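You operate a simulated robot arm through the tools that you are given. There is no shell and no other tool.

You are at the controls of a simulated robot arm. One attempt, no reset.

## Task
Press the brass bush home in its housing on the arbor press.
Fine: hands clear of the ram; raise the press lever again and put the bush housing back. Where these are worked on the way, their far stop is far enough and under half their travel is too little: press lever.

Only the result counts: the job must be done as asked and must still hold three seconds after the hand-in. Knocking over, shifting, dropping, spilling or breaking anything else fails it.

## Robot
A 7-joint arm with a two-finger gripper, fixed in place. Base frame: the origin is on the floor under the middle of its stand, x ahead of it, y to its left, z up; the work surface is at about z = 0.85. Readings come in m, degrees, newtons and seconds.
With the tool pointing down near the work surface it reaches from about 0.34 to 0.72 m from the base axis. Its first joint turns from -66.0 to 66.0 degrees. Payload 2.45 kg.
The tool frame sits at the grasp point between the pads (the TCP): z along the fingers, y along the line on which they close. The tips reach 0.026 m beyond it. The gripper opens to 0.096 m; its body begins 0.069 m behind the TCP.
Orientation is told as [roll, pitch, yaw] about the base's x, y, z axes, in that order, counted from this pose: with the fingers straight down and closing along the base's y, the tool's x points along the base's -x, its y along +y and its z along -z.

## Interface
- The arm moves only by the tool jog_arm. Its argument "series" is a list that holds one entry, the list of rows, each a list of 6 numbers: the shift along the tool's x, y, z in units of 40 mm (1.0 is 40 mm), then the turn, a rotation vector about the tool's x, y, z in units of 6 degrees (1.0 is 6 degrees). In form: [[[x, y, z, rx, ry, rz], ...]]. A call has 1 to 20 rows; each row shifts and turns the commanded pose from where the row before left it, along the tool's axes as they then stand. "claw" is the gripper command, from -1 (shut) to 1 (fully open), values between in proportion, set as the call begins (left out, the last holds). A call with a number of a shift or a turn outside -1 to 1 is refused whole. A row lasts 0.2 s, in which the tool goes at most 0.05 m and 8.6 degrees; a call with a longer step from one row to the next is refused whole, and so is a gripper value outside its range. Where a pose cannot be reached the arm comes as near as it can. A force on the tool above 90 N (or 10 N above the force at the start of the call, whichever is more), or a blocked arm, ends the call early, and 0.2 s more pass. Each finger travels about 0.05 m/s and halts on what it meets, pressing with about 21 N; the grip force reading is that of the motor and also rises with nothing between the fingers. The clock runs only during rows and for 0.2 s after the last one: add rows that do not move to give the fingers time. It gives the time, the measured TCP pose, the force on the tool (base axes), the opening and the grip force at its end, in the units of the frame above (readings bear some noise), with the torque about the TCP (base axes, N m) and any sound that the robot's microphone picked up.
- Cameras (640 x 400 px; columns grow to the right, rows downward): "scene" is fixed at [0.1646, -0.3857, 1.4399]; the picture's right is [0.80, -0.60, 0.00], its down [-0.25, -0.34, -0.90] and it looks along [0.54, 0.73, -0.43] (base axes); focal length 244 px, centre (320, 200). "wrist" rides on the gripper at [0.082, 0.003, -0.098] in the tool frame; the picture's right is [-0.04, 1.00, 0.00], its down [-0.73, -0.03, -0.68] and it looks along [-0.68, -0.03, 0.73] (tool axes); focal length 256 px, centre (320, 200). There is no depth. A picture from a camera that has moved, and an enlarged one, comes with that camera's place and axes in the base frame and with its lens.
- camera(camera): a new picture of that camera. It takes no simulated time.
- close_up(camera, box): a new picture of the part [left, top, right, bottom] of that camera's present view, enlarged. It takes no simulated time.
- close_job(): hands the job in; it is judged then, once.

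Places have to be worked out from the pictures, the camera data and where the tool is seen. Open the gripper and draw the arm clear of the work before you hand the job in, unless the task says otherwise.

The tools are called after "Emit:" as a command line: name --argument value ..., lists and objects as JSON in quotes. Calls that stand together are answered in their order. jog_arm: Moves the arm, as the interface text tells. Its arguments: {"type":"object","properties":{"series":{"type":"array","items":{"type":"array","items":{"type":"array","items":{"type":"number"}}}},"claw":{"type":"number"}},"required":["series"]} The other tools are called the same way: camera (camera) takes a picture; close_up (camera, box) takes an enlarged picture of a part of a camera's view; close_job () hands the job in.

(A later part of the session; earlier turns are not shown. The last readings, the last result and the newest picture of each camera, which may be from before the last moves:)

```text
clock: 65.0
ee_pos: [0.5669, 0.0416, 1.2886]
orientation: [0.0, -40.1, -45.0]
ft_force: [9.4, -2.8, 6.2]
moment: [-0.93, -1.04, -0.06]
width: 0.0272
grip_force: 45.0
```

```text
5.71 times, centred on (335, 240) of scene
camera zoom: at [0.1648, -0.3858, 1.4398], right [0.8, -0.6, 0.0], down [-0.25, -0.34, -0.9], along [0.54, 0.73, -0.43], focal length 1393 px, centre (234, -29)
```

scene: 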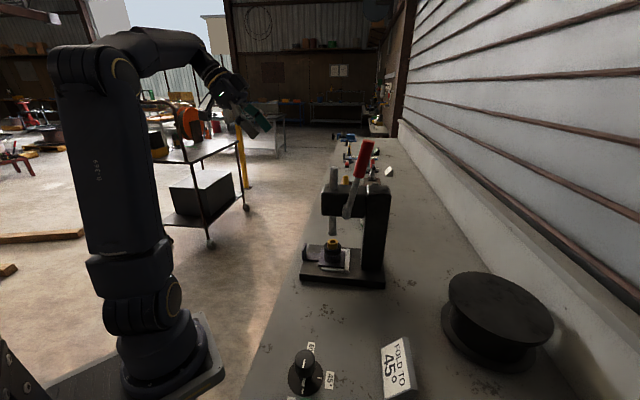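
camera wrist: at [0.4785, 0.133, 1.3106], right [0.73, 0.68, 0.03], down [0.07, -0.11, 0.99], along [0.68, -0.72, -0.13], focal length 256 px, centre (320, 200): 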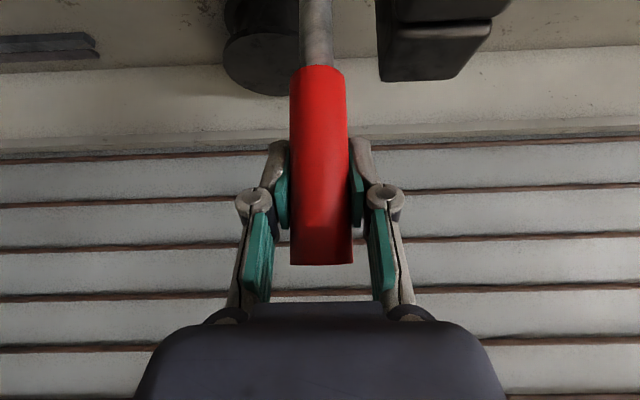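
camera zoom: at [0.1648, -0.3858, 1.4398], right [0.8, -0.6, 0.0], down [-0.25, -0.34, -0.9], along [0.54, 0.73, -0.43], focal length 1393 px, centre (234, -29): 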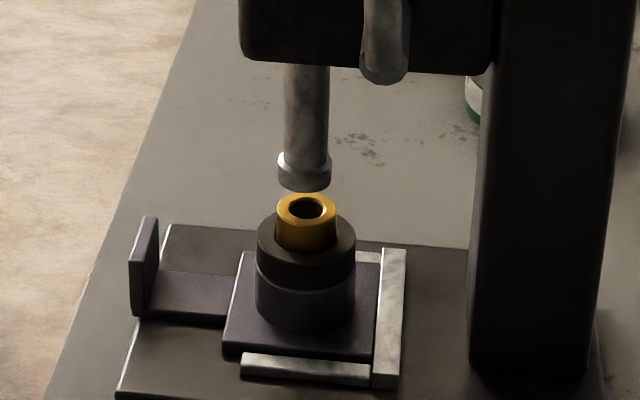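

The ram has dropped about 10 mm for 15° of lever, with about 13 mm left before it touches the bush. I'll continue another 30° along the arc, rotating the tool slightly to follow.

Emit:
jog_arm --series '[[[0.3118, 0, -0.2183, 0, -0.333, 0], [0.3228, 0, -0.2017, 0, -0.333, 0], [0.3329, 0, -0.1845, 0, -0.333, 0], [0.3421, 0, -0.1668, 0, -0.333, 0], [0.3503, 0, -0.1487, 0, -0.333, 0], [0.3576, 0, -0.1302, 0, -0.333, 0], [0, 0, 0, 0, 0, 0]]]'

Emit:
close_up --camera "scene" --box '[290, 110, 390, 280]'

Emit:
close_up --camera "scene" --box '[305, 205, 365, 275]'

Emit:
camera --camera "wrist"

```text
clock: 66.6
ee_pos: [0.5054, 0.1037, 1.2614]
orientation: [0.0, -52.0, -45.0]
ft_force: [16.9, 2.9, 2.5]
moment: [-0.94, -1.29, 0.0]
width: 0.0281
grip_force: 45.5
```

```text
2.35 times, centred on (340, 195) of scene
camera zoom: at [0.1651, -0.3855, 1.4398], right [0.8, -0.6, 0.0], down [-0.25, -0.34, -0.9], along [0.54, 0.73, -0.43], focal length 573 px, centre (273, 212)
```

zoom: 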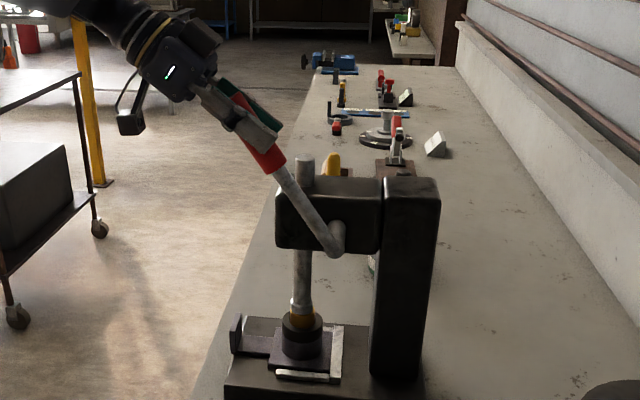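

```text
5.71 times, centred on (335, 240) of scene
camera zoom: at [0.1651, -0.3855, 1.4398], right [0.8, -0.6, 0.0], down [-0.25, -0.34, -0.9], along [0.54, 0.73, -0.43], focal length 1393 px, centre (234, -29)
```

zoom: 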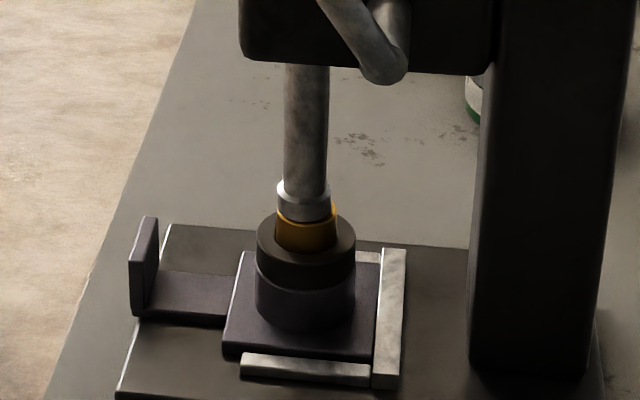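

```text
taken
camera wrist: at [0.4154, 0.1958, 1.2572], right [0.72, 0.69, 0.03], down [-0.08, 0.04, 1.0], along [0.68, -0.72, 0.08], focal length 256 px, centre (320, 200)
```

wrist: 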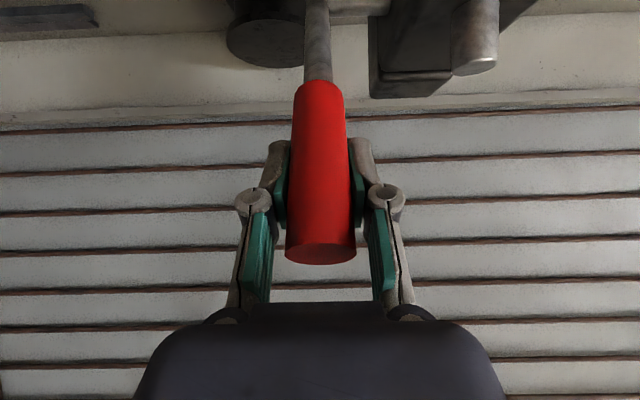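

The ram is now on the bush at lever angle ≈33°. I'll continue the arc for 20° more while watching the force and listening for a sound.

Emit:
jog_arm --series '[[[0.3649, 0, -0.1081, 0, -0.333, 0], [0.3701, 0, -0.0888, 0, -0.333, 0], [0.3742, 0, -0.0694, 0, -0.333, 0], [0.3773, 0, -0.0497, 0, -0.333, 0], [0, 0, 0, 0, 0, 0]]]'

Emit:
close_up --camera "scene" --box '[290, 110, 390, 280]'

Emit:
close_up --camera "scene" --box '[305, 205, 365, 275]'

Emit:
camera --camera "wrist"

```text
clock: 67.8
ee_pos: [0.4741, 0.1373, 1.2182]
orientation: [-0.2, -59.9, -44.9]
ft_force: [1.8, 0.8, 9.7]
moment: [-0.78, -0.87, 0.03]
width: 0.0276
grip_force: 44.9
```

```text
2.35 times, centred on (340, 195) of scene
camera zoom: at [0.1644, -0.3857, 1.4399], right [0.8, -0.6, 0.0], down [-0.25, -0.34, -0.9], along [0.54, 0.73, -0.43], focal length 573 px, centre (273, 212)
```

zoom: 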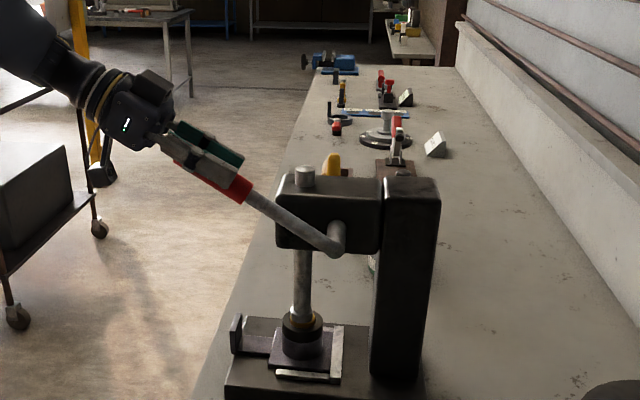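

```text
5.71 times, centred on (335, 240) of scene
camera zoom: at [0.1644, -0.3857, 1.4399], right [0.8, -0.6, 0.0], down [-0.25, -0.34, -0.9], along [0.54, 0.73, -0.43], focal length 1393 px, centre (234, -29)
```

zoom: 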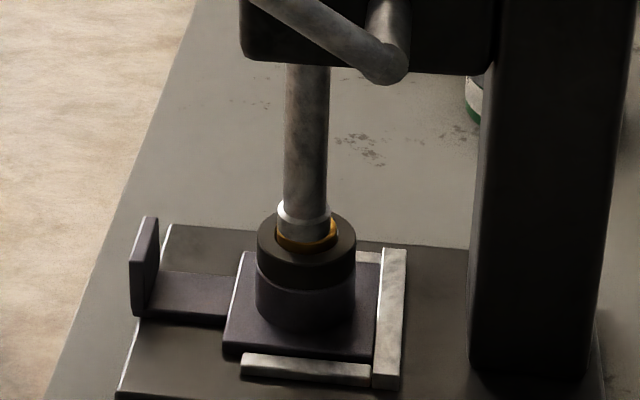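

```text
taken
camera wrist: at [0.385, 0.2263, 1.1952], right [0.72, 0.69, 0.03], down [-0.18, 0.14, 0.97], along [0.67, -0.71, 0.22], focal length 256 px, centre (320, 200)
```

wrist: 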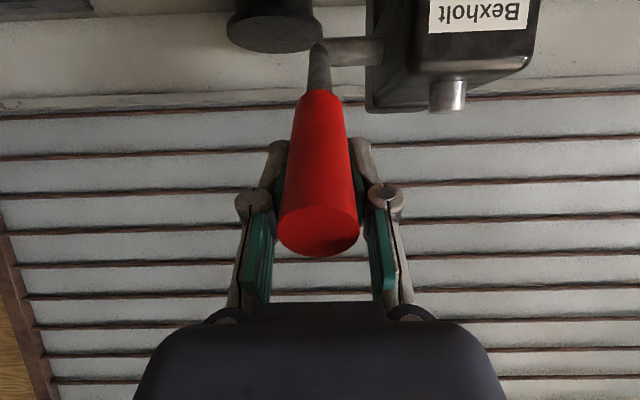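

The bush is nearly flush at lever angle ≈54°. I'll continue in finer 2.5° steps to find the far stop.

Emit:
jog_arm --series '[[[0.1897, 0, -0.0153, 0, -0.1667, 0], [0.19, 0, -0.0103, 0, -0.1667, 0], [0.1902, 0, -0.0053, 0, -0.1667, 0], [0.1903, 0, -0.0003, 0, -0.1667, 0], [0, 0, 0, 0, 0, 0]]]'

Emit:
close_up --camera "scene" --box '[305, 205, 365, 275]'

Emit:
close_up --camera "scene" --box '[280, 120, 390, 280]'

```text
clock: 69.0
ee_pos: [0.4667, 0.1405, 1.2031]
orientation: [2.3, -65.8, -47.4]
ft_force: [33.0, -25.6, 73.0]
moment: [-1.05, -1.3, -0.1]
width: 0.0276
grip_force: 44.8
```

```text
5.71 times, centred on (335, 240) of scene
camera zoom: at [0.1646, -0.3869, 1.4395], right [0.8, -0.6, 0.0], down [-0.25, -0.34, -0.9], along [0.54, 0.73, -0.43], focal length 1393 px, centre (234, -29)
```

zoom: 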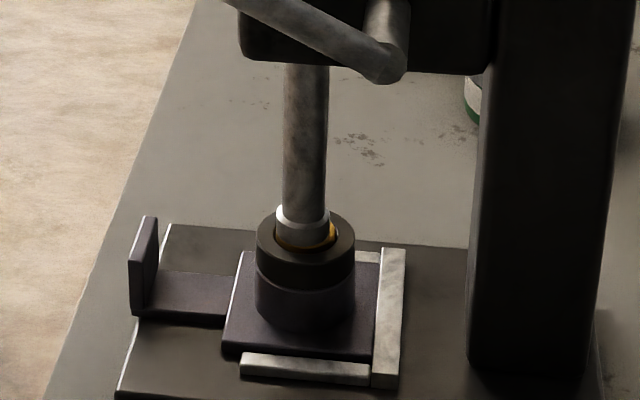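

```text
2.50 times, centred on (335, 200) of scene
camera zoom: at [0.1646, -0.3869, 1.4395], right [0.8, -0.6, 0.0], down [-0.25, -0.34, -0.9], along [0.54, 0.73, -0.43], focal length 609 px, centre (282, 200)
```

zoom: 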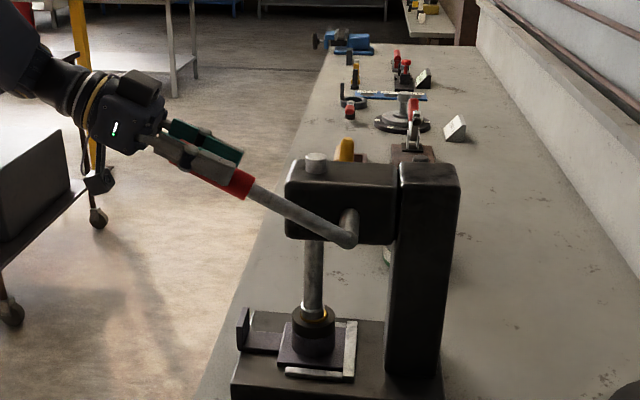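

Strong tangential resistance now (about 84 N) at lever angle ≈60°: either the press fit or the stop. I'll hold the command and see whether it still creeps.

Emit:
jog_arm --series '[[[0, 0, 0, 0, 0, 0], [0, 0, 0, 0, 0, 0], [0, 0, 0, 0, 0, 0], [0, 0, 0, 0, 0, 0]]]'

Emit:
close_up --camera "scene" --box '[318, 225, 348, 260]'

```text
clock: 70.0
ee_pos: [0.4668, 0.1423, 1.2037]
orientation: [2.0, -65.8, -47.1]
ft_force: [33.3, -24.4, 73.0]
moment: [-1.25, -1.52, -0.03]
width: 0.0277
grip_force: 45.0
```

```text
11.43 times, centred on (333, 242) of scene
camera zoom: at [0.1646, -0.3869, 1.4395], right [0.8, -0.6, 0.0], down [-0.25, -0.34, -0.9], along [0.54, 0.73, -0.43], focal length 2785 px, centre (171, -286)
```

zoom: 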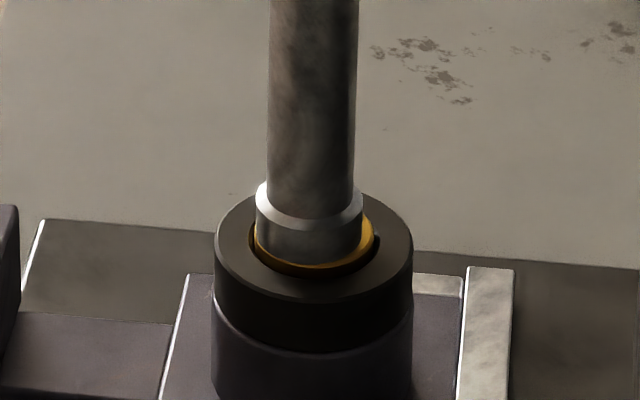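

The bush sits flush in the collar and the lever is static against a hard stop after about 72° of travel, so the pressing is done. Now I'll raise the lever back along the same arc, checking partway.

Emit:
jog_arm --series '[[[-0.3802, 0, 0.0166, 0, 0.333, 0], [-0.3788, 0, 0.0365, 0, 0.333, 0], [-0.3764, 0, 0.0563, 0, 0.333, 0], [-0.373, 0, 0.0759, 0, 0.333, 0], [-0.3685, 0, 0.0953, 0, 0.333, 0], [-0.363, 0, 0.1144, 0, 0.333, 0], [0, 0, 0, 0, 0, 0]]]'

Emit:
close_up --camera "scene" --box '[290, 110, 390, 280]'

Emit:
camera --camera "wrist"

```text
clock: 71.6
ee_pos: [0.5047, 0.1053, 1.2612]
orientation: [0.0, -52.0, -45.0]
ft_force: [0.1, -0.3, 0.0]
moment: [0.04, 0.0, 0.03]
width: 0.0001
grip_force: 28.3
```

```text
2.35 times, centred on (340, 195) of scene
camera zoom: at [0.1646, -0.3857, 1.4399], right [0.8, -0.6, 0.0], down [-0.25, -0.34, -0.9], along [0.54, 0.73, -0.43], focal length 573 px, centre (273, 212)
```

zoom: 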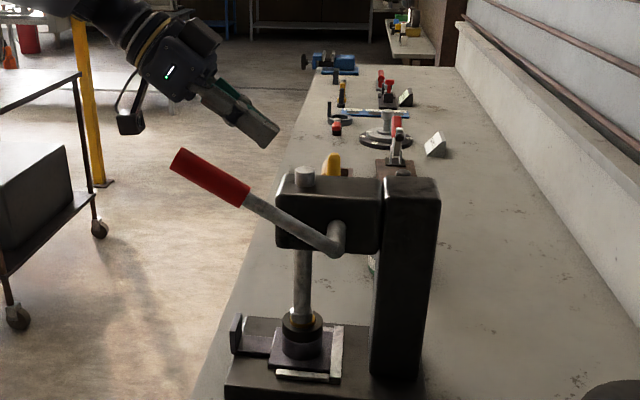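

```text
taken
camera wrist: at [0.4149, 0.1964, 1.2576], right [0.72, 0.69, 0.03], down [-0.08, 0.04, 1.0], along [0.69, -0.72, 0.08], focal length 256 px, centre (320, 200)
```

wrist: 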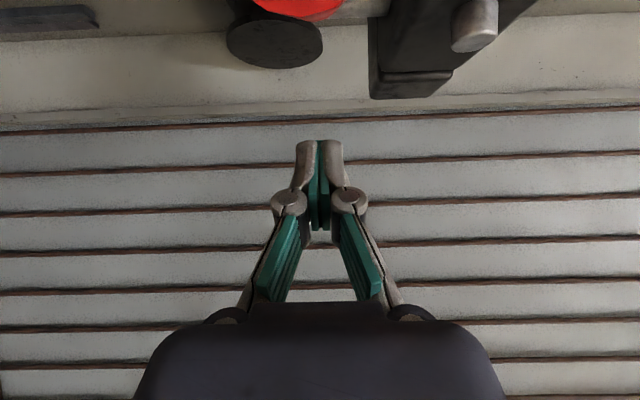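

The lever stayed down: the handle slid out of the pads (width is 0), with nothing else disturbed. I'll raise it from underneath by bringing the closed fingers below the handle, parallel to it. First I back off, align the tilt with the lever (60°), and drop below its line beyond the handle's end.

Emit:
jog_arm --series '[[[0, 0, 0, 0, -0.667, 0], [0, 0, 0, 0, -0.667, 0], [0, 0, -0.75, 0, 0, 0], [0, 0, -0.75, 0, 0, 0], [0, 0, -0.75, 0, 0, 0], [0, 0, -0.75, 0, 0, 0], [0.77, 0, 0, 0, 0, 0], [0.77, 0, 0, 0, 0, 0], [0.77, 0, 0, 0, 0, 0], [0.77, 0, 0, 0, 0, 0], [0, 0, 0, 0, 0, 0], [0, 0, 0, 0, 0, 0]]]'

Emit:
camera --camera "wrist"

Emit:
close_up --camera "scene" --box '[250, 110, 400, 280]'

```text
clock: 74.2
ee_pos: [0.3856, 0.2222, 1.2135]
orientation: [0.0, -60.0, -44.9]
ft_force: [0.2, -1.2, 0.1]
moment: [-0.03, 0.01, 0.02]
width: 0.0
grip_force: 28.8
```

```text
taken
camera wrist: at [0.2981, 0.3141, 1.1918], right [0.72, 0.69, 0.03], down [-0.18, 0.14, 0.97], along [0.67, -0.71, 0.22], focal length 256 px, centre (320, 200)
```

wrist: 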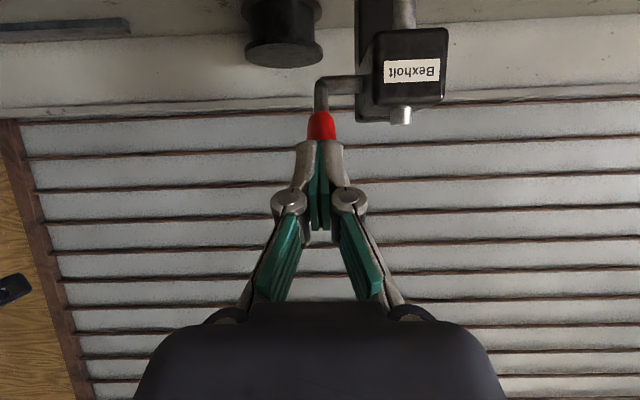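

```text
2.35 times, centred on (325, 195) of scene
camera zoom: at [0.1646, -0.3857, 1.4399], right [0.8, -0.6, 0.0], down [-0.25, -0.34, -0.9], along [0.54, 0.73, -0.43], focal length 573 px, centre (308, 212)
```

zoom: 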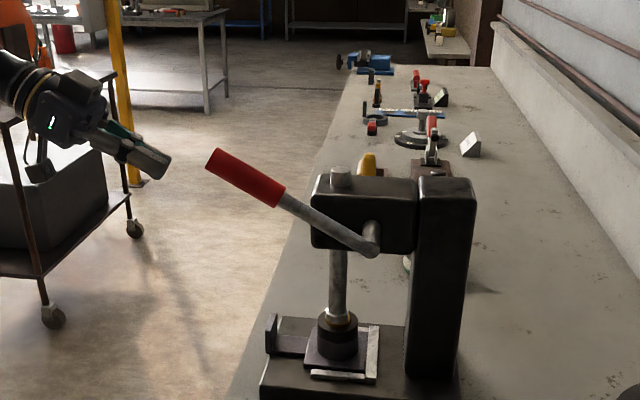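

The fingers are now below the lever's line and parallel to it (lever at about 61°, n-offset ≈48 mm). I'll advance 115 mm along the tool axis beneath the handle.

Emit:
jog_arm --series '[[[0, 0, 0.576, 0, 0, 0], [0, 0, 0.576, 0, 0, 0], [0, 0, 0.576, 0, 0, 0], [0, 0, 0.576, 0, 0, 0], [0, 0, 0.576, 0, 0, 0], [0, 0, 0, 0, 0, 0], [0, 0, 0, 0, 0, 0]]]'

Emit:
camera --camera "wrist"

Emit:
close_up --camera "scene" --box '[270, 130, 390, 270]'

```text
clock: 75.8
ee_pos: [0.4562, 0.1499, 1.1563]
orientation: [0.0, -60.0, -45.0]
ft_force: [-0.3, 0.3, 0.3]
moment: [0.01, 0.01, -0.03]
width: 0.0
grip_force: 28.5
```

```text
taken
camera wrist: at [0.3687, 0.2417, 1.1346], right [0.72, 0.69, 0.03], down [-0.18, 0.14, 0.97], along [0.67, -0.71, 0.22], focal length 256 px, centre (320, 200)
```

wrist: 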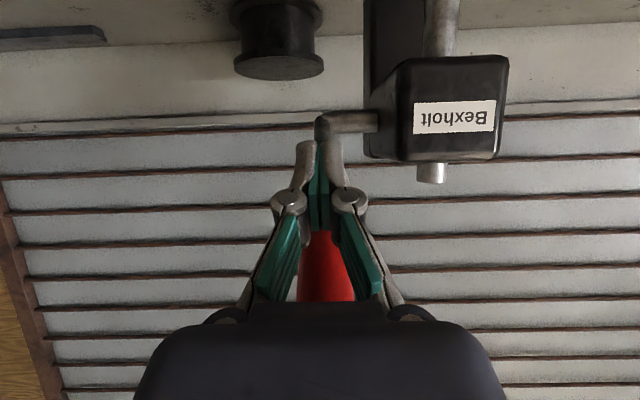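

```text
2.86 times, centred on (330, 200) of scene
camera zoom: at [0.1646, -0.3857, 1.4399], right [0.8, -0.6, 0.0], down [-0.25, -0.34, -0.9], along [0.54, 0.73, -0.43], focal length 696 px, centre (291, 200)
```

zoom: 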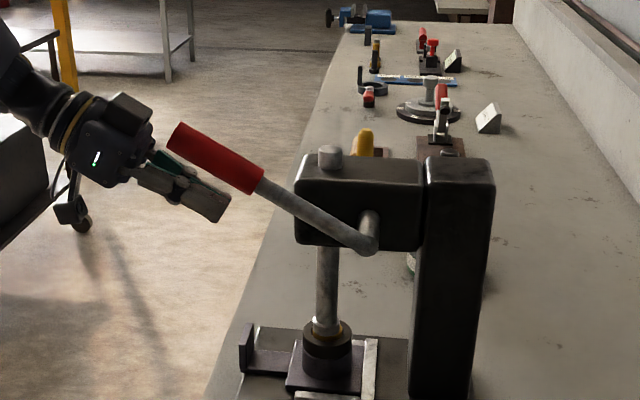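

Fingers are beneath the handle with the palm clear of its end. I'll move up against it (tool -x) until contact.

Emit:
jog_arm --series '[[[-0.2, 0, 0, 0, 0, 0], [-0.2, 0, 0, 0, 0, 0], [-0.15, 0, 0, 0, 0, 0], [0, 0, 0, 0, 0, 0]]]'

Emit:
close_up --camera "scene" --box '[270, 130, 390, 270]'

```text
clock: 76.8
ee_pos: [0.4664, 0.143, 1.1765]
orientation: [0.0, -60.0, -45.0]
ft_force: [-2.2, 3.9, -4.3]
moment: [0.1, 0.09, 0.05]
width: 0.0003
grip_force: 29.0
```

```text
2.86 times, centred on (330, 200) of scene
camera zoom: at [0.1645, -0.3855, 1.4399], right [0.8, -0.6, 0.0], down [-0.25, -0.34, -0.9], along [0.54, 0.73, -0.43], focal length 696 px, centre (291, 200)
```

zoom: 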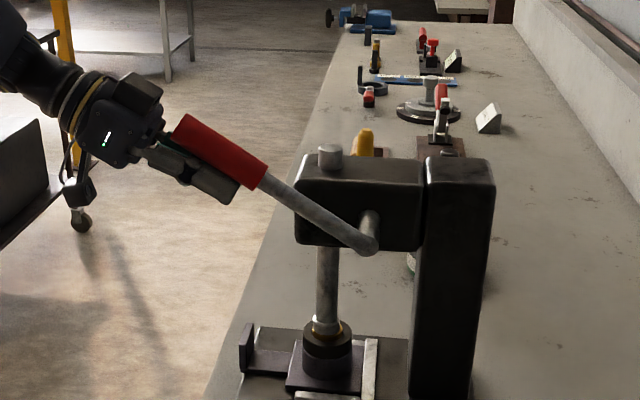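

Contact at only about 6 N, and the lever is already moving up with it. I'll follow the arc upward, turning the tool with the lever, for about 35°.

Emit:
jog_arm --series '[[[-0.3488, 0, -0.0354, 0, 0.667, 0], [-0.3494, 0, -0.0293, 0, 0.667, 0], [-0.3498, 0, -0.0232, 0, 0.667, 0], [-0.3502, 0, -0.0171, 0, 0.667, 0], [-0.3504, 0, -0.011, 0, 0.667, 0], [-0.3506, 0, -0.0049, 0, 0.667, 0], [-0.3506, 0, 0.0012, 0, 0.667, 0], [0, 0, 0, 0, 0, 0]]]'

Emit:
close_up --camera "scene" --box '[280, 110, 400, 270]'

Emit:
camera --camera "wrist"

```text
clock: 78.6
ee_pos: [0.5091, 0.099, 1.2489]
orientation: [-0.1, -32.1, -45.1]
ft_force: [-2.7, 2.2, -0.6]
moment: [0.06, 0.07, 0.02]
width: 0.0
grip_force: 28.0
```

```text
2.50 times, centred on (340, 190) of scene
camera zoom: at [0.1645, -0.3856, 1.4399], right [0.8, -0.6, 0.0], down [-0.25, -0.34, -0.9], along [0.54, 0.73, -0.43], focal length 609 px, centre (270, 225)
```

zoom: 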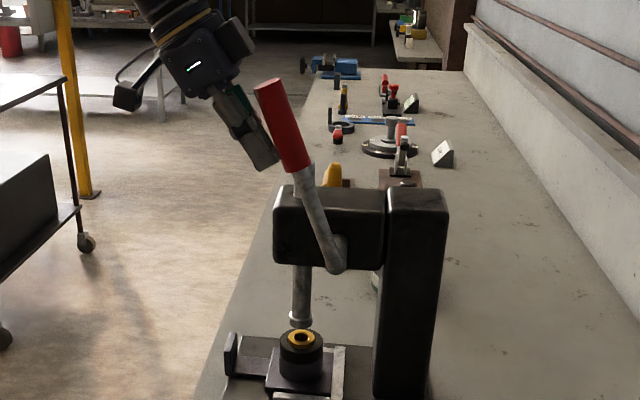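

```text
taken
camera wrist: at [0.424, 0.1866, 1.2892], right [0.73, 0.68, 0.02], down [0.16, -0.21, 0.96], along [0.66, -0.7, -0.26], focal length 256 px, centre (320, 200)
```

wrist: 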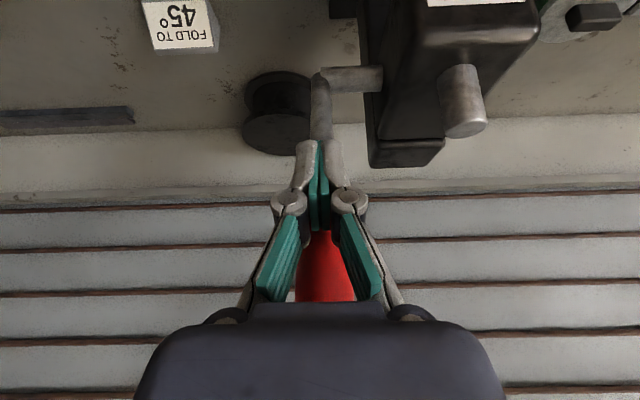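

The lever is rising, the ram has lifted, and the bush shows flush in the collar. I'll continue to the top.

Emit:
jog_arm --series '[[[-0.3505, 0, 0.0073, 0, 0.667, 0], [-0.3503, 0, 0.0135, 0, 0.667, 0], [-0.3501, 0, 0.0196, 0, 0.667, 0], [-0.3497, 0, 0.0257, 0, 0.667, 0], [-0.3492, 0, 0.0318, 0, 0.667, 0], [-0.3485, 0, 0.0379, 0, 0.667, 0], [0, 0, 0, 0, 0, 0]]]'

Emit:
close_up --camera "scene" --box '[290, 110, 410, 270]'

Emit:
camera --camera "wrist"

```text
clock: 80.2
ee_pos: [0.5647, 0.0443, 1.2774]
orientation: [0.0, -8.0, -45.1]
ft_force: [-0.9, 1.4, 0.7]
moment: [0.04, 0.0, 0.0]
width: 0.0
grip_force: 28.3
```

```text
2.50 times, centred on (350, 190) of scene
camera zoom: at [0.1645, -0.3857, 1.4399], right [0.8, -0.6, 0.0], down [-0.25, -0.34, -0.9], along [0.54, 0.73, -0.43], focal length 609 px, centre (245, 225)
```

zoom: 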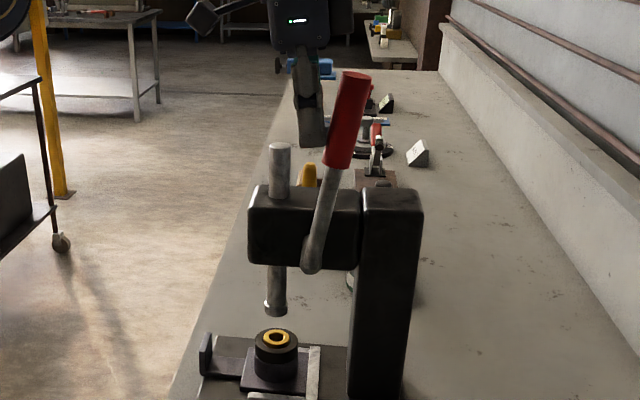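

```text
taken
camera wrist: at [0.4984, 0.1128, 1.3623], right [0.74, 0.68, 0.01], down [0.43, -0.47, 0.77], along [0.53, -0.57, -0.63], focal length 256 px, centre (320, 200)
```

wrist: 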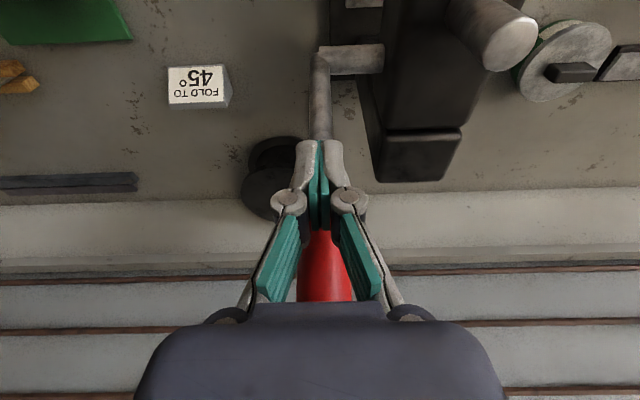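

The lever is almost back to its initial pose (top pixel about 3 px short). I'll push about 5–6° more gently until the upper stop is felt.

Emit:
jog_arm --series '[[[-0.175, 0, 0.02, 0, 0.333, 0], [-0.175, 0, 0.024, 0, 0.333, 0], [-0.1, 0, 0.014, 0, 0, 0], [0, 0, 0, 0, 0, 0]]]'

Emit:
close_up --camera "scene" --box '[305, 130, 405, 230]'

```text
clock: 81.2
ee_pos: [0.5719, 0.0378, 1.2778]
orientation: [0.0, -3.0, -44.4]
ft_force: [-47.2, 32.9, 9.9]
moment: [0.4, 1.4, -0.09]
width: 0.0062
grip_force: 28.4
```

```text
4.00 times, centred on (355, 180) of scene
camera zoom: at [0.1626, -0.3844, 1.4405], right [0.8, -0.6, 0.0], down [-0.25, -0.34, -0.9], along [0.54, 0.73, -0.43], focal length 975 px, centre (180, 280)
```

zoom: 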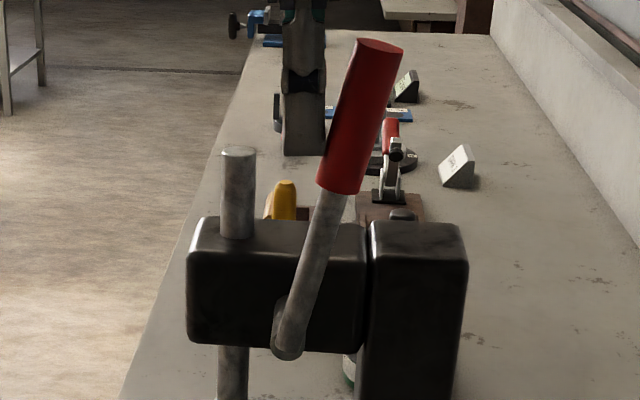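

The upper stop is reached (about 58 N), so the lever is fully raised. I'll back off forward and check that the lever stays.

Emit:
jog_arm --series '[[[0.3, 0, 0, 0, 0, 0], [0.6, 0, 0, 0, 0, 0], [0.8, 0, 0, 0, 0, 0], [0.8, 0, 0, 0, 0, 0], [0.8, 0, 0, 0, 0, 0], [0.8, 0, 0, 0, 0, 0], [0, 0, 0, 0, 0, 0]]]'

Emit:
close_up --camera "scene" --box '[305, 130, 405, 230]'

Emit:
close_up --camera "scene" --box '[305, 205, 365, 275]'

Emit:
camera --camera "wrist"

```text
clock: 82.8
ee_pos: [0.4586, 0.1478, 1.2641]
orientation: [-0.1, -4.1, -45.0]
ft_force: [-0.4, 0.6, -0.2]
moment: [0.03, 0.02, -0.01]
width: 0.0
grip_force: 28.8
```

```text
4.00 times, centred on (355, 180) of scene
camera zoom: at [0.1646, -0.3857, 1.4399], right [0.8, -0.6, 0.0], down [-0.25, -0.34, -0.9], along [0.54, 0.73, -0.43], focal length 975 px, centre (180, 280)
```

zoom: 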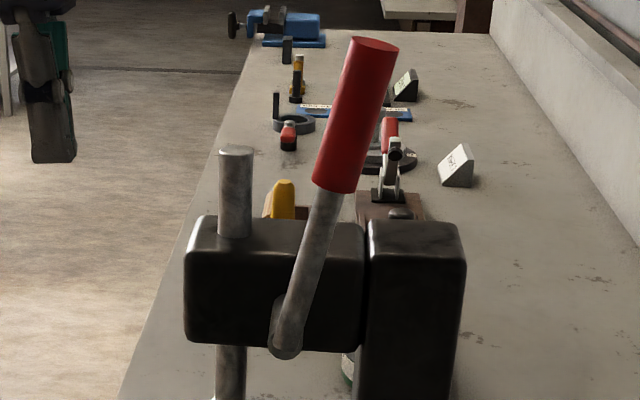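

```text
5.71 times, centred on (335, 240) of scene
camera zoom: at [0.1646, -0.3857, 1.4399], right [0.8, -0.6, 0.0], down [-0.25, -0.34, -0.9], along [0.54, 0.73, -0.43], focal length 1393 px, centre (234, -29)
```

zoom: 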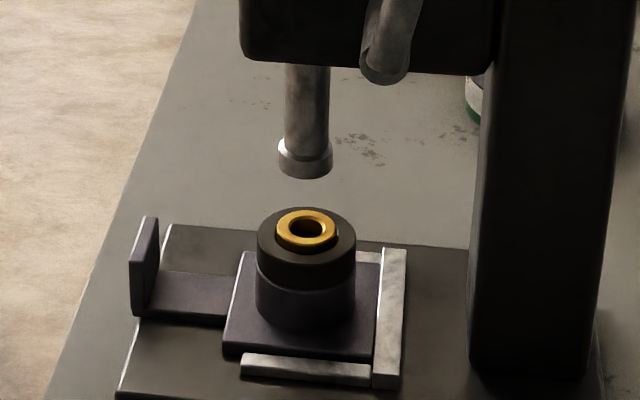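

```text
taken
camera wrist: at [0.3973, 0.2123, 1.3571], right [0.74, 0.68, 0.0], down [0.46, -0.51, 0.73], along [0.5, -0.53, -0.69], focal length 256 px, centre (320, 200)
```

wrist: 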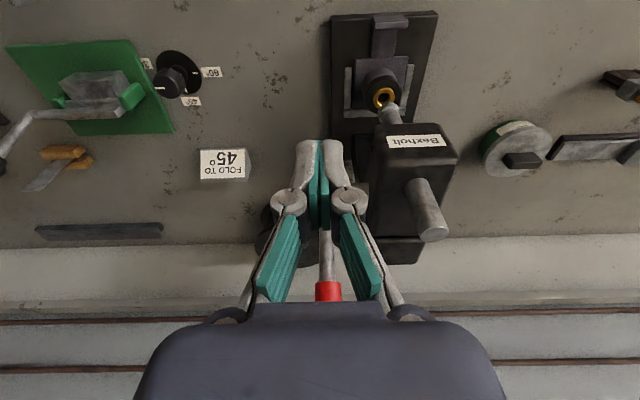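

The lever is back at its original pose. Let me inspect how far the bush is seated.

Emit:
close_up --camera "scene" --box '[320, 232, 346, 258]'

Emit:
close_up --camera "wrist" --box '[340, 60, 430, 130]'

```text
15.38 times, centred on (333, 245) of scene
camera zoom: at [0.1646, -0.3857, 1.4399], right [0.8, -0.6, 0.0], down [-0.25, -0.34, -0.9], along [0.54, 0.73, -0.43], focal length 3749 px, centre (120, -492)
```

zoom: 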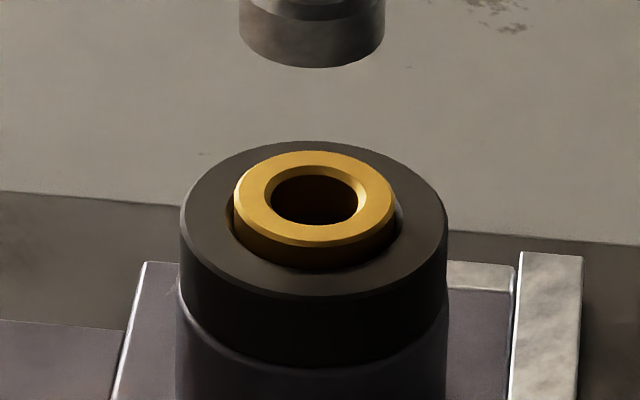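

```text
5.71 times, centred on (385, 95) of wrist
camera zoom: at [0.3973, 0.2123, 1.3571], right [0.74, 0.68, 0.0], down [0.46, -0.51, 0.73], along [0.5, -0.53, -0.69], focal length 1463 px, centre (-51, 800)
```

zoom: 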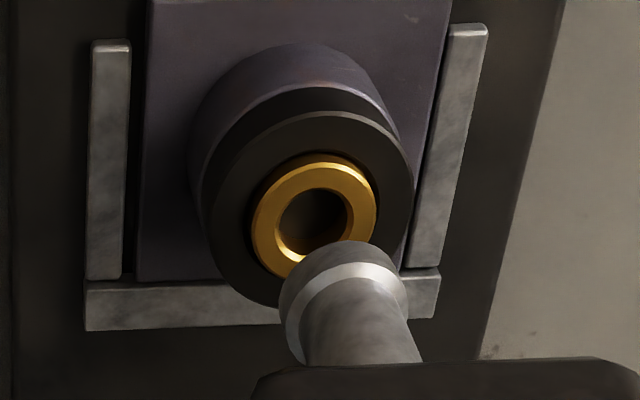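

The bush is pressed deep (about 24 mm proud → about 6 mm), and the lever met a hard stop at the bottom after its full 72° swing. Next I'll retrieve the housing: tilt back to -25°, move in front of the tab in line with it, and lower with the fingers open.

Emit:
jog_arm --series '[[[0, 0, 0, 0, -0.875, 0], [0, 0, 0, 0, -0.875, 0], [0, 0, 0, 0, -0.875, 0], [0, 0, 0, 0, -0.875, 0], [0, 0.632, 0, 0, 0, 0], [0, 0.632, 0, 0, 0, 0], [0, 0.632, 0, 0, 0, 0], [0, 0.632, 0, 0, 0, 0], [0.357, 0, 0.858, 0, 0, 0], [0.357, 0, 0.858, 0, 0, 0], [0.357, 0, 0.858, 0, 0, 0], [0.357, 0, 0.858, 0, 0, 0], [0.357, 0, 0.858, 0, 0, 0], [0.357, 0, 0.858, 0, 0, 0], [0, 0, 0, 0, 0, 0], [0, 0, 0, 0, 0, 0]]]' --claw 0.46

Emit:
camera --camera "wrist"

Emit:
close_up --camera "scene" --box '[265, 170, 385, 290]'

```text
clock: 86.2
ee_pos: [0.5357, 0.2143, 1.0402]
orientation: [0.0, -25.0, -45.0]
ft_force: [0.1, -0.3, -0.6]
moment: [0.01, 0.0, 0.01]
width: 0.0699
grip_force: 0.1
```

```text
taken
camera wrist: at [0.4559, 0.2977, 1.0949], right [0.73, 0.68, 0.02], down [0.25, -0.29, 0.93], along [0.63, -0.67, -0.38], focal length 256 px, centre (320, 200)
```

wrist: 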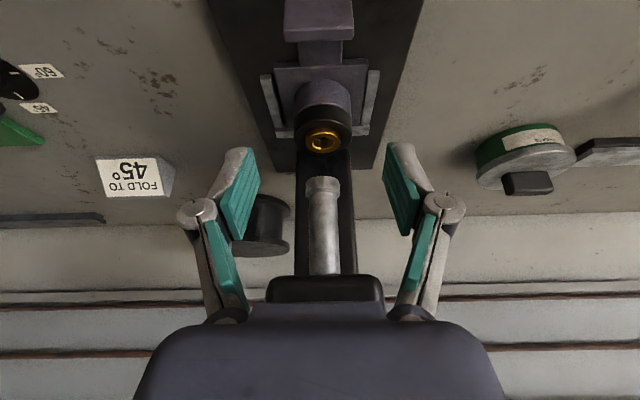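

```text
3.33 times, centred on (325, 230) of scene
camera zoom: at [0.1646, -0.3857, 1.4399], right [0.8, -0.6, 0.0], down [-0.25, -0.34, -0.9], along [0.54, 0.73, -0.43], focal length 812 px, centre (303, 100)
```

zoom: 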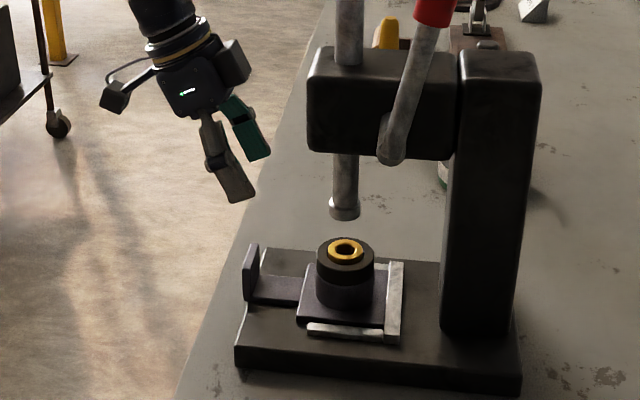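

The ram is up, the lever is up, and I'm above the tab. Zooming to verify the tab's position relative to the fingers.

Emit:
close_up --camera "wrist" --box '[240, 0, 400, 120]'

```text
3.33 times, centred on (320, 60) of wrist
camera zoom: at [0.4559, 0.2977, 1.0949], right [0.73, 0.68, 0.02], down [0.25, -0.29, 0.93], along [0.63, -0.67, -0.38], focal length 853 px, centre (320, 667)
```

zoom: 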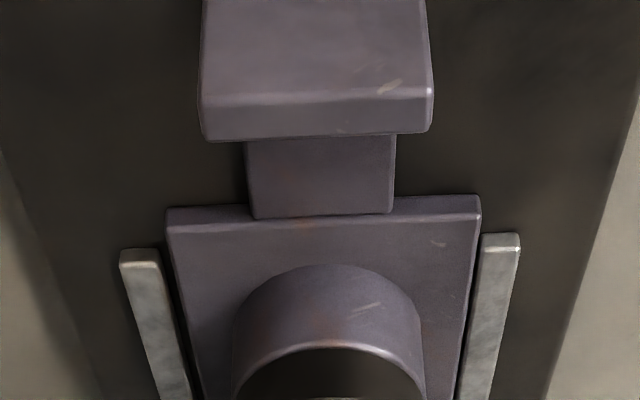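

The tab centre is at a≈-0.234, p≈0.530, in line with the tool. I'll descend so the pads straddle the tab's width, with tips staying above the base.

Emit:
jog_arm --series '[[[0.196, 0, 0.484, 0, 0, 0], [0.196, 0, 0.484, 0, 0, 0], [0.196, 0, 0.484, 0, 0, 0], [0.196, 0, 0.484, 0, 0, 0], [0.196, 0, 0.484, 0, 0, 0], [0.196, 0, 0.484, 0, 0, 0], [0, 0, 0, 0, 0, 0], [0, 0, 0, 0, 0, 0]]]'

Emit:
camera --camera "wrist"

Emit:
close_up --camera "scene" --box '[285, 190, 365, 280]'

```text
clock: 88.0
ee_pos: [0.5437, 0.2062, 0.918]
orientation: [0.0, -24.9, -45.0]
ft_force: [1.0, 0.3, -0.9]
moment: [-0.01, 0.0, -0.02]
width: 0.0696
grip_force: 0.0
```

```text
taken
camera wrist: at [0.4626, 0.2914, 0.9721], right [0.73, 0.68, 0.02], down [0.25, -0.29, 0.93], along [0.63, -0.67, -0.38], focal length 256 px, centre (320, 200)
```

wrist: 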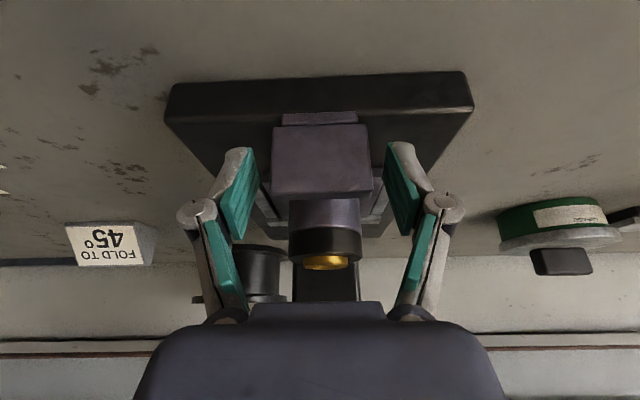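

```text
4.44 times, centred on (325, 235) of scene
camera zoom: at [0.1646, -0.3857, 1.4399], right [0.8, -0.6, 0.0], down [-0.25, -0.34, -0.9], along [0.54, 0.73, -0.43], focal length 1083 px, centre (298, 44)
```

zoom: 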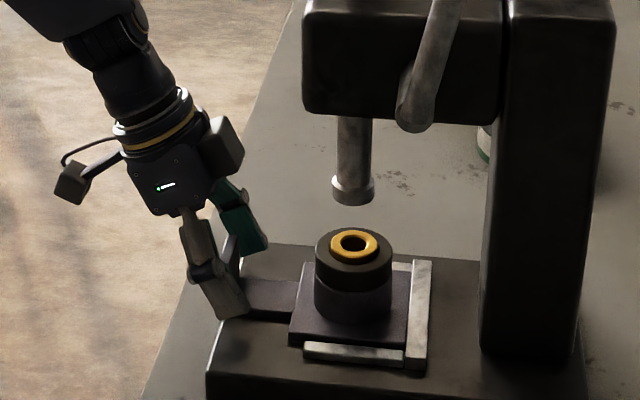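

The tab is between the fingers. I'll close on its width and then drag it outward 45 mm along the base.

Emit:
jog_arm --series '[[[0, 0, 0, 0, 0, 0], [0, 0, 0, 0, 0, 0], [0, 0, 0, 0, 0, 0], [0, 0, 0, 0, 0, 0]]]' --claw -1

Emit:
jog_arm --series '[[[0.1133, 0, -0.0528, 0, 0, 0], [0.1133, 0, -0.0528, 0, 0, 0], [0.1133, 0, -0.0528, 0, 0, 0], [0.1133, 0, -0.0528, 0, 0, 0], [0, 0, 0, 0, 0, 0]]]'

Emit:
close_up --camera "scene" --box '[285, 190, 365, 280]'

Emit:
camera --camera "wrist"

```text
clock: 89.0
ee_pos: [0.5445, 0.207, 0.917]
orientation: [0.1, -25.1, -44.9]
ft_force: [2.8, 1.3, -0.3]
moment: [0.27, -0.13, 0.02]
width: 0.0479
grip_force: 21.1
```

```text
clock: 90.2
ee_pos: [0.5322, 0.2203, 0.9181]
orientation: [0.0, -25.0, -45.1]
ft_force: [6.7, -4.3, 7.6]
moment: [-0.03, -0.18, 0.04]
width: 0.0478
grip_force: 20.6
```

```text
4.44 times, centred on (325, 235) of scene
camera zoom: at [0.1646, -0.3858, 1.4398], right [0.8, -0.6, 0.0], down [-0.25, -0.34, -0.9], along [0.54, 0.73, -0.43], focal length 1083 px, centre (298, 44)
```

zoom: 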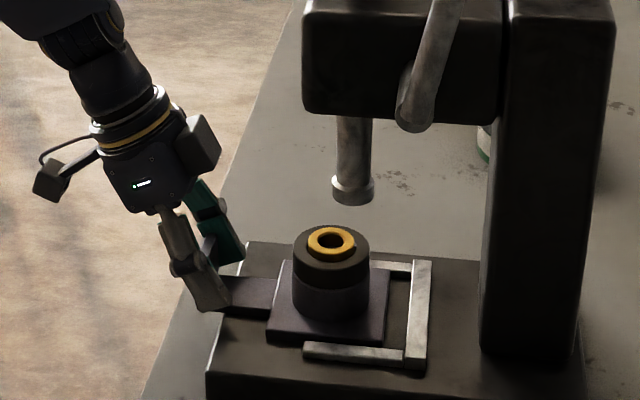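

```text
taken
camera wrist: at [0.4503, 0.305, 0.9716], right [0.73, 0.68, 0.02], down [0.25, -0.29, 0.93], along [0.63, -0.67, -0.38], focal length 256 px, centre (320, 200)
```

wrist: 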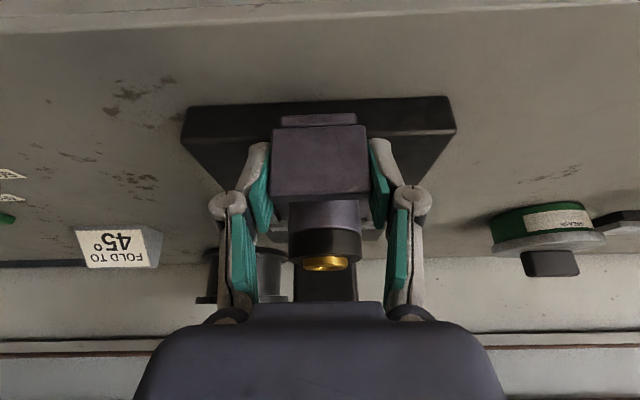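

The drag works at about 8 N. I'll continue another 25 mm outward.

Emit:
jog_arm --series '[[[0.1133, 0, -0.0528, 0, 0, 0], [0.1133, 0, -0.0528, 0, 0, 0], [0.1133, 0, -0.0528, 0, 0, 0], [0.1133, 0, -0.0528, 0, 0, 0], [0.1133, 0, -0.0528, 0, 0, 0], [0, 0, 0, 0, 0, 0]]]'

Emit:
close_up --camera "scene" --box '[285, 190, 365, 280]'

```text
clock: 91.6
ee_pos: [0.5133, 0.2388, 0.9169]
orientation: [0.0, -25.1, -45.1]
ft_force: [4.3, -5.5, 7.7]
moment: [-0.14, -0.02, -0.04]
width: 0.0481
grip_force: 20.6
```

```text
4.44 times, centred on (325, 235) of scene
camera zoom: at [0.1645, -0.3859, 1.4398], right [0.8, -0.6, 0.0], down [-0.25, -0.34, -0.9], along [0.54, 0.73, -0.43], focal length 1083 px, centre (298, 44)
```

zoom: 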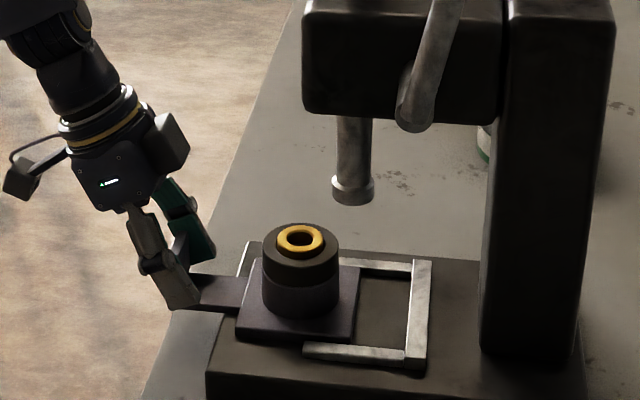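

The housing has been pulled out about 45 mm (axis at a≈-0.288). I'll open, rise off the tab, and move to the pre-approach point for the boss grip along the tool axis.

Emit:
jog_arm --series '[[[0, 0, 0, 0, 0, 0], [0, 0, 0, 0, 0, 0], [0, 0, 0, 0, 0, 0], [-0.2607, 0, -0.5591, 0, 0, 0], [-0.2607, 0, -0.5591, 0, 0, 0], [-0.2607, 0, -0.5591, 0, 0, 0], [-0.2607, 0, -0.5591, 0, 0, 0], [0, 0, 0, 0, 0, 0], [-0.3897, 0, 0.1817, 0, 0, 0], [-0.3897, 0, 0.1817, 0, 0, 0], [-0.3897, 0, 0.1817, 0, 0, 0], [0, 0, 0, 0, 0, 0], [0, 0, 0, 0, 0, 0]]]' --claw 1

Emit:
camera --camera "wrist"

Emit:
close_up --camera "scene" --box '[275, 180, 375, 280]'

```text
clock: 94.4
ee_pos: [0.55, 0.2016, 1.0148]
orientation: [0.0, -25.0, -45.0]
ft_force: [0.4, 0.8, 0.1]
moment: [0.0, 0.02, -0.03]
width: 0.0957
grip_force: 0.1
```

```text
taken
camera wrist: at [0.4685, 0.2858, 1.07], right [0.73, 0.68, 0.02], down [0.25, -0.29, 0.93], along [0.63, -0.67, -0.38], focal length 256 px, centre (320, 200)
```

wrist: 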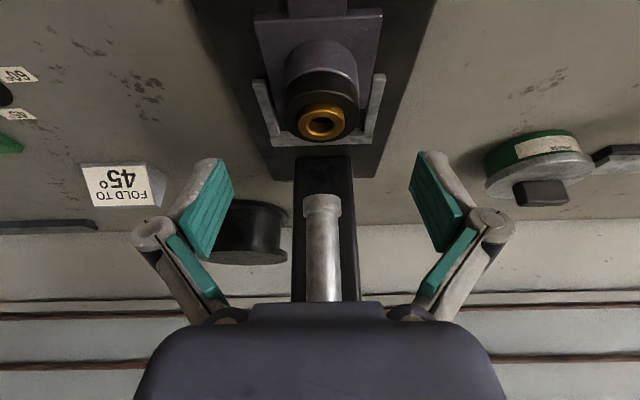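

```text
4.00 times, centred on (325, 230) of scene
camera zoom: at [0.1646, -0.3857, 1.4399], right [0.8, -0.6, 0.0], down [-0.25, -0.34, -0.9], along [0.54, 0.73, -0.43], focal length 975 px, centre (300, 80)
```

zoom: 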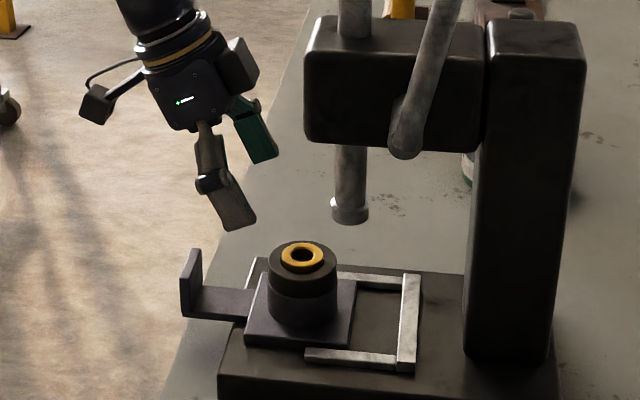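

The housing axis (a≈-0.287, p≈0.530) lies on the tool's line. I'll advance 100 mm along the tool axis onto the boss and close.

Emit:
jog_arm --series '[[[0, -0.006, 0.5, 0, 0, 0], [0, -0.006, 0.5, 0, 0, 0], [0, -0.006, 0.5, 0, 0, 0], [0, -0.006, 0.5, 0, 0, 0], [0, -0.006, 0.48, 0, 0, 0], [0, 0, 0, 0, 0, 0], [0, 0, 0, 0, 0, 0]]]'

Emit:
camera --camera "wrist"

Emit:
close_up --camera "scene" --box '[275, 180, 375, 280]'

```text
clock: 96.0
ee_pos: [0.5774, 0.1712, 0.9242]
orientation: [0.1, -25.1, -45.1]
ft_force: [0.3, -0.5, 0.5]
moment: [0.0, 0.0, -0.01]
width: 0.0958
grip_force: 0.1
```

```text
taken
camera wrist: at [0.4966, 0.2548, 0.9785], right [0.73, 0.68, 0.02], down [0.25, -0.29, 0.93], along [0.63, -0.67, -0.38], focal length 256 px, centre (320, 200)
```

wrist: 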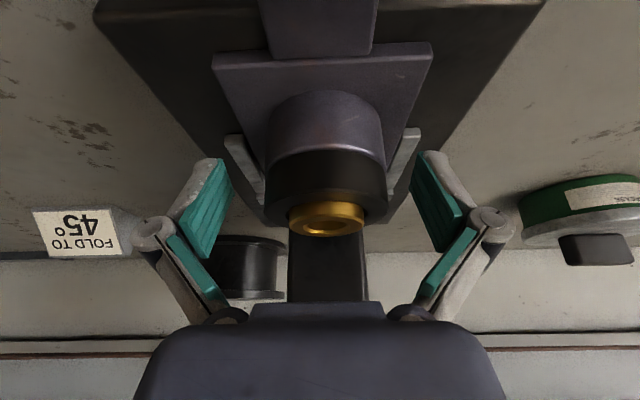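

```text
4.00 times, centred on (325, 230) of scene
camera zoom: at [0.1646, -0.3857, 1.4399], right [0.8, -0.6, 0.0], down [-0.25, -0.34, -0.9], along [0.54, 0.73, -0.43], focal length 975 px, centre (300, 80)
```

zoom: 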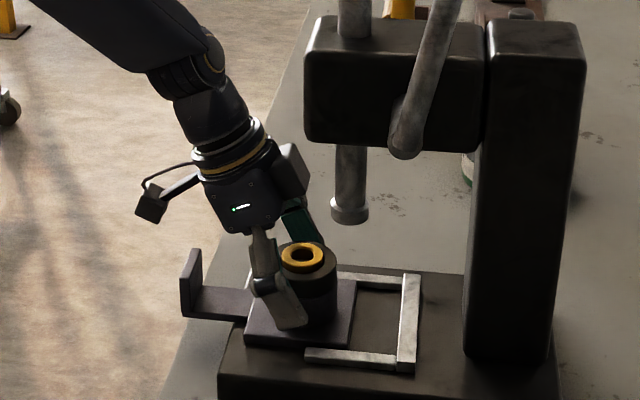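

The boss sits about 2 mm to +p of the finger midline, so I'll nudge +2 mm and close.

Emit:
jog_arm --series '[[[0, 0.05, 0, 0, 0, 0], [0, 0, 0, 0, 0, 0]]]'

Emit:
jog_arm --series '[[[0, 0, 0, 0, 0, 0], [0, 0, 0, 0, 0, 0], [0, 0, 0, 0, 0, 0], [0, 0, 0, 0, 0, 0], [0, 0, 0, 0, 0, 0]]]' --claw -1

Emit:
camera --camera "wrist"

```text
clock: 96.6
ee_pos: [0.5788, 0.1729, 0.9267]
orientation: [0.0, -25.0, -45.0]
ft_force: [0.6, 0.1, 0.1]
moment: [0.01, -0.01, 0.0]
width: 0.0961
grip_force: 0.1
```

```text
clock: 97.8
ee_pos: [0.5793, 0.1729, 0.9252]
orientation: [0.0, -24.9, -45.0]
ft_force: [0.4, 0.4, 1.1]
moment: [0.04, -0.06, 0.0]
width: 0.0617
grip_force: 20.8
```

```text
taken
camera wrist: at [0.4986, 0.2565, 0.9795], right [0.73, 0.68, 0.02], down [0.25, -0.29, 0.93], along [0.63, -0.67, -0.38], focal length 256 px, centre (320, 200)
```

wrist: 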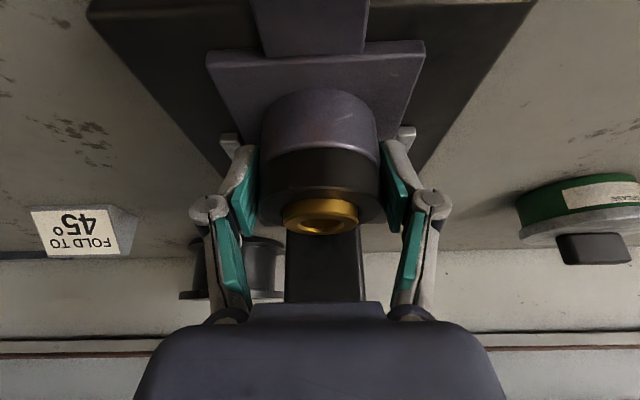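

Gripped cleanly (61.7 mm, 20.8 N). I'll lift 5 mm, then move straight out of the U in +a by 75 mm.

Emit:
jog_arm --series '[[[-0.0265, 0, -0.0567, 0, 0, 0], [-0.0265, 0, -0.0567, 0, 0, 0], [0, 0, 0, 0, 0, 0], [0.1133, 0, -0.0528, 0, 0, 0], [0.2, 0, -0.0933, 0, 0, 0], [0.28, 0, -0.1306, 0, 0, 0], [0.3, 0, -0.14, 0, 0, 0], [0.3, 0, -0.14, 0, 0, 0], [0.25, 0, -0.1166, 0, 0, 0], [0.16, 0, -0.0746, 0, 0, 0], [0.096, 0, -0.0448, 0, 0, 0], [0, 0, 0, 0, 0, 0]]]'

Emit:
camera --camera "wrist"

Emit:
close_up --camera "scene" --box '[265, 180, 375, 290]'

```text
clock: 100.4
ee_pos: [0.5257, 0.2268, 0.9301]
orientation: [0.0, -25.1, -45.0]
ft_force: [0.2, 0.0, -12.3]
moment: [-0.11, -0.09, 0.02]
width: 0.0617
grip_force: 20.5
```

```text
taken
camera wrist: at [0.4467, 0.3113, 0.9849], right [0.73, 0.68, 0.02], down [0.25, -0.29, 0.93], along [0.63, -0.67, -0.38], focal length 256 px, centre (320, 200)
```

wrist: 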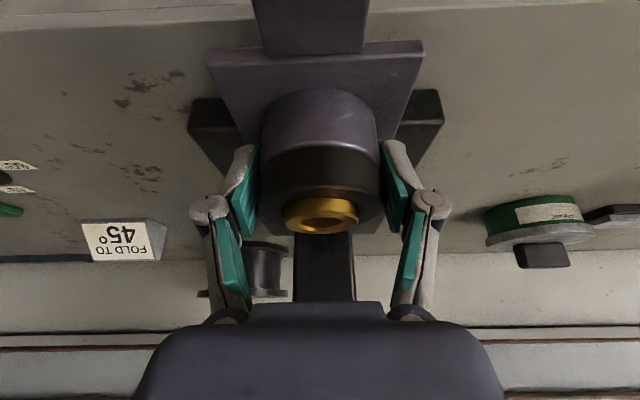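

```text
3.64 times, centred on (320, 235) of scene
camera zoom: at [0.1648, -0.3856, 1.4399], right [0.8, -0.6, 0.0], down [-0.25, -0.34, -0.9], along [0.54, 0.73, -0.43], focal length 886 px, centre (320, 73)
```

zoom: 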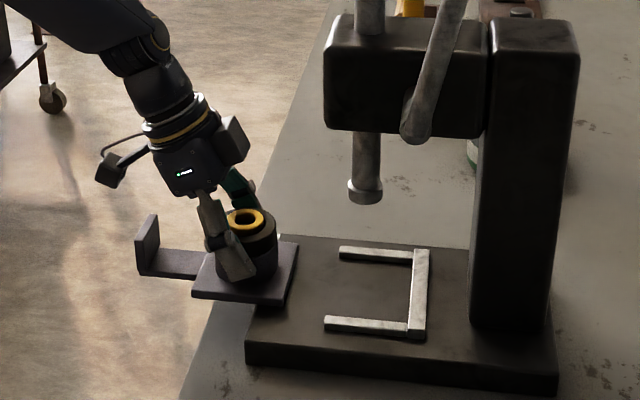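

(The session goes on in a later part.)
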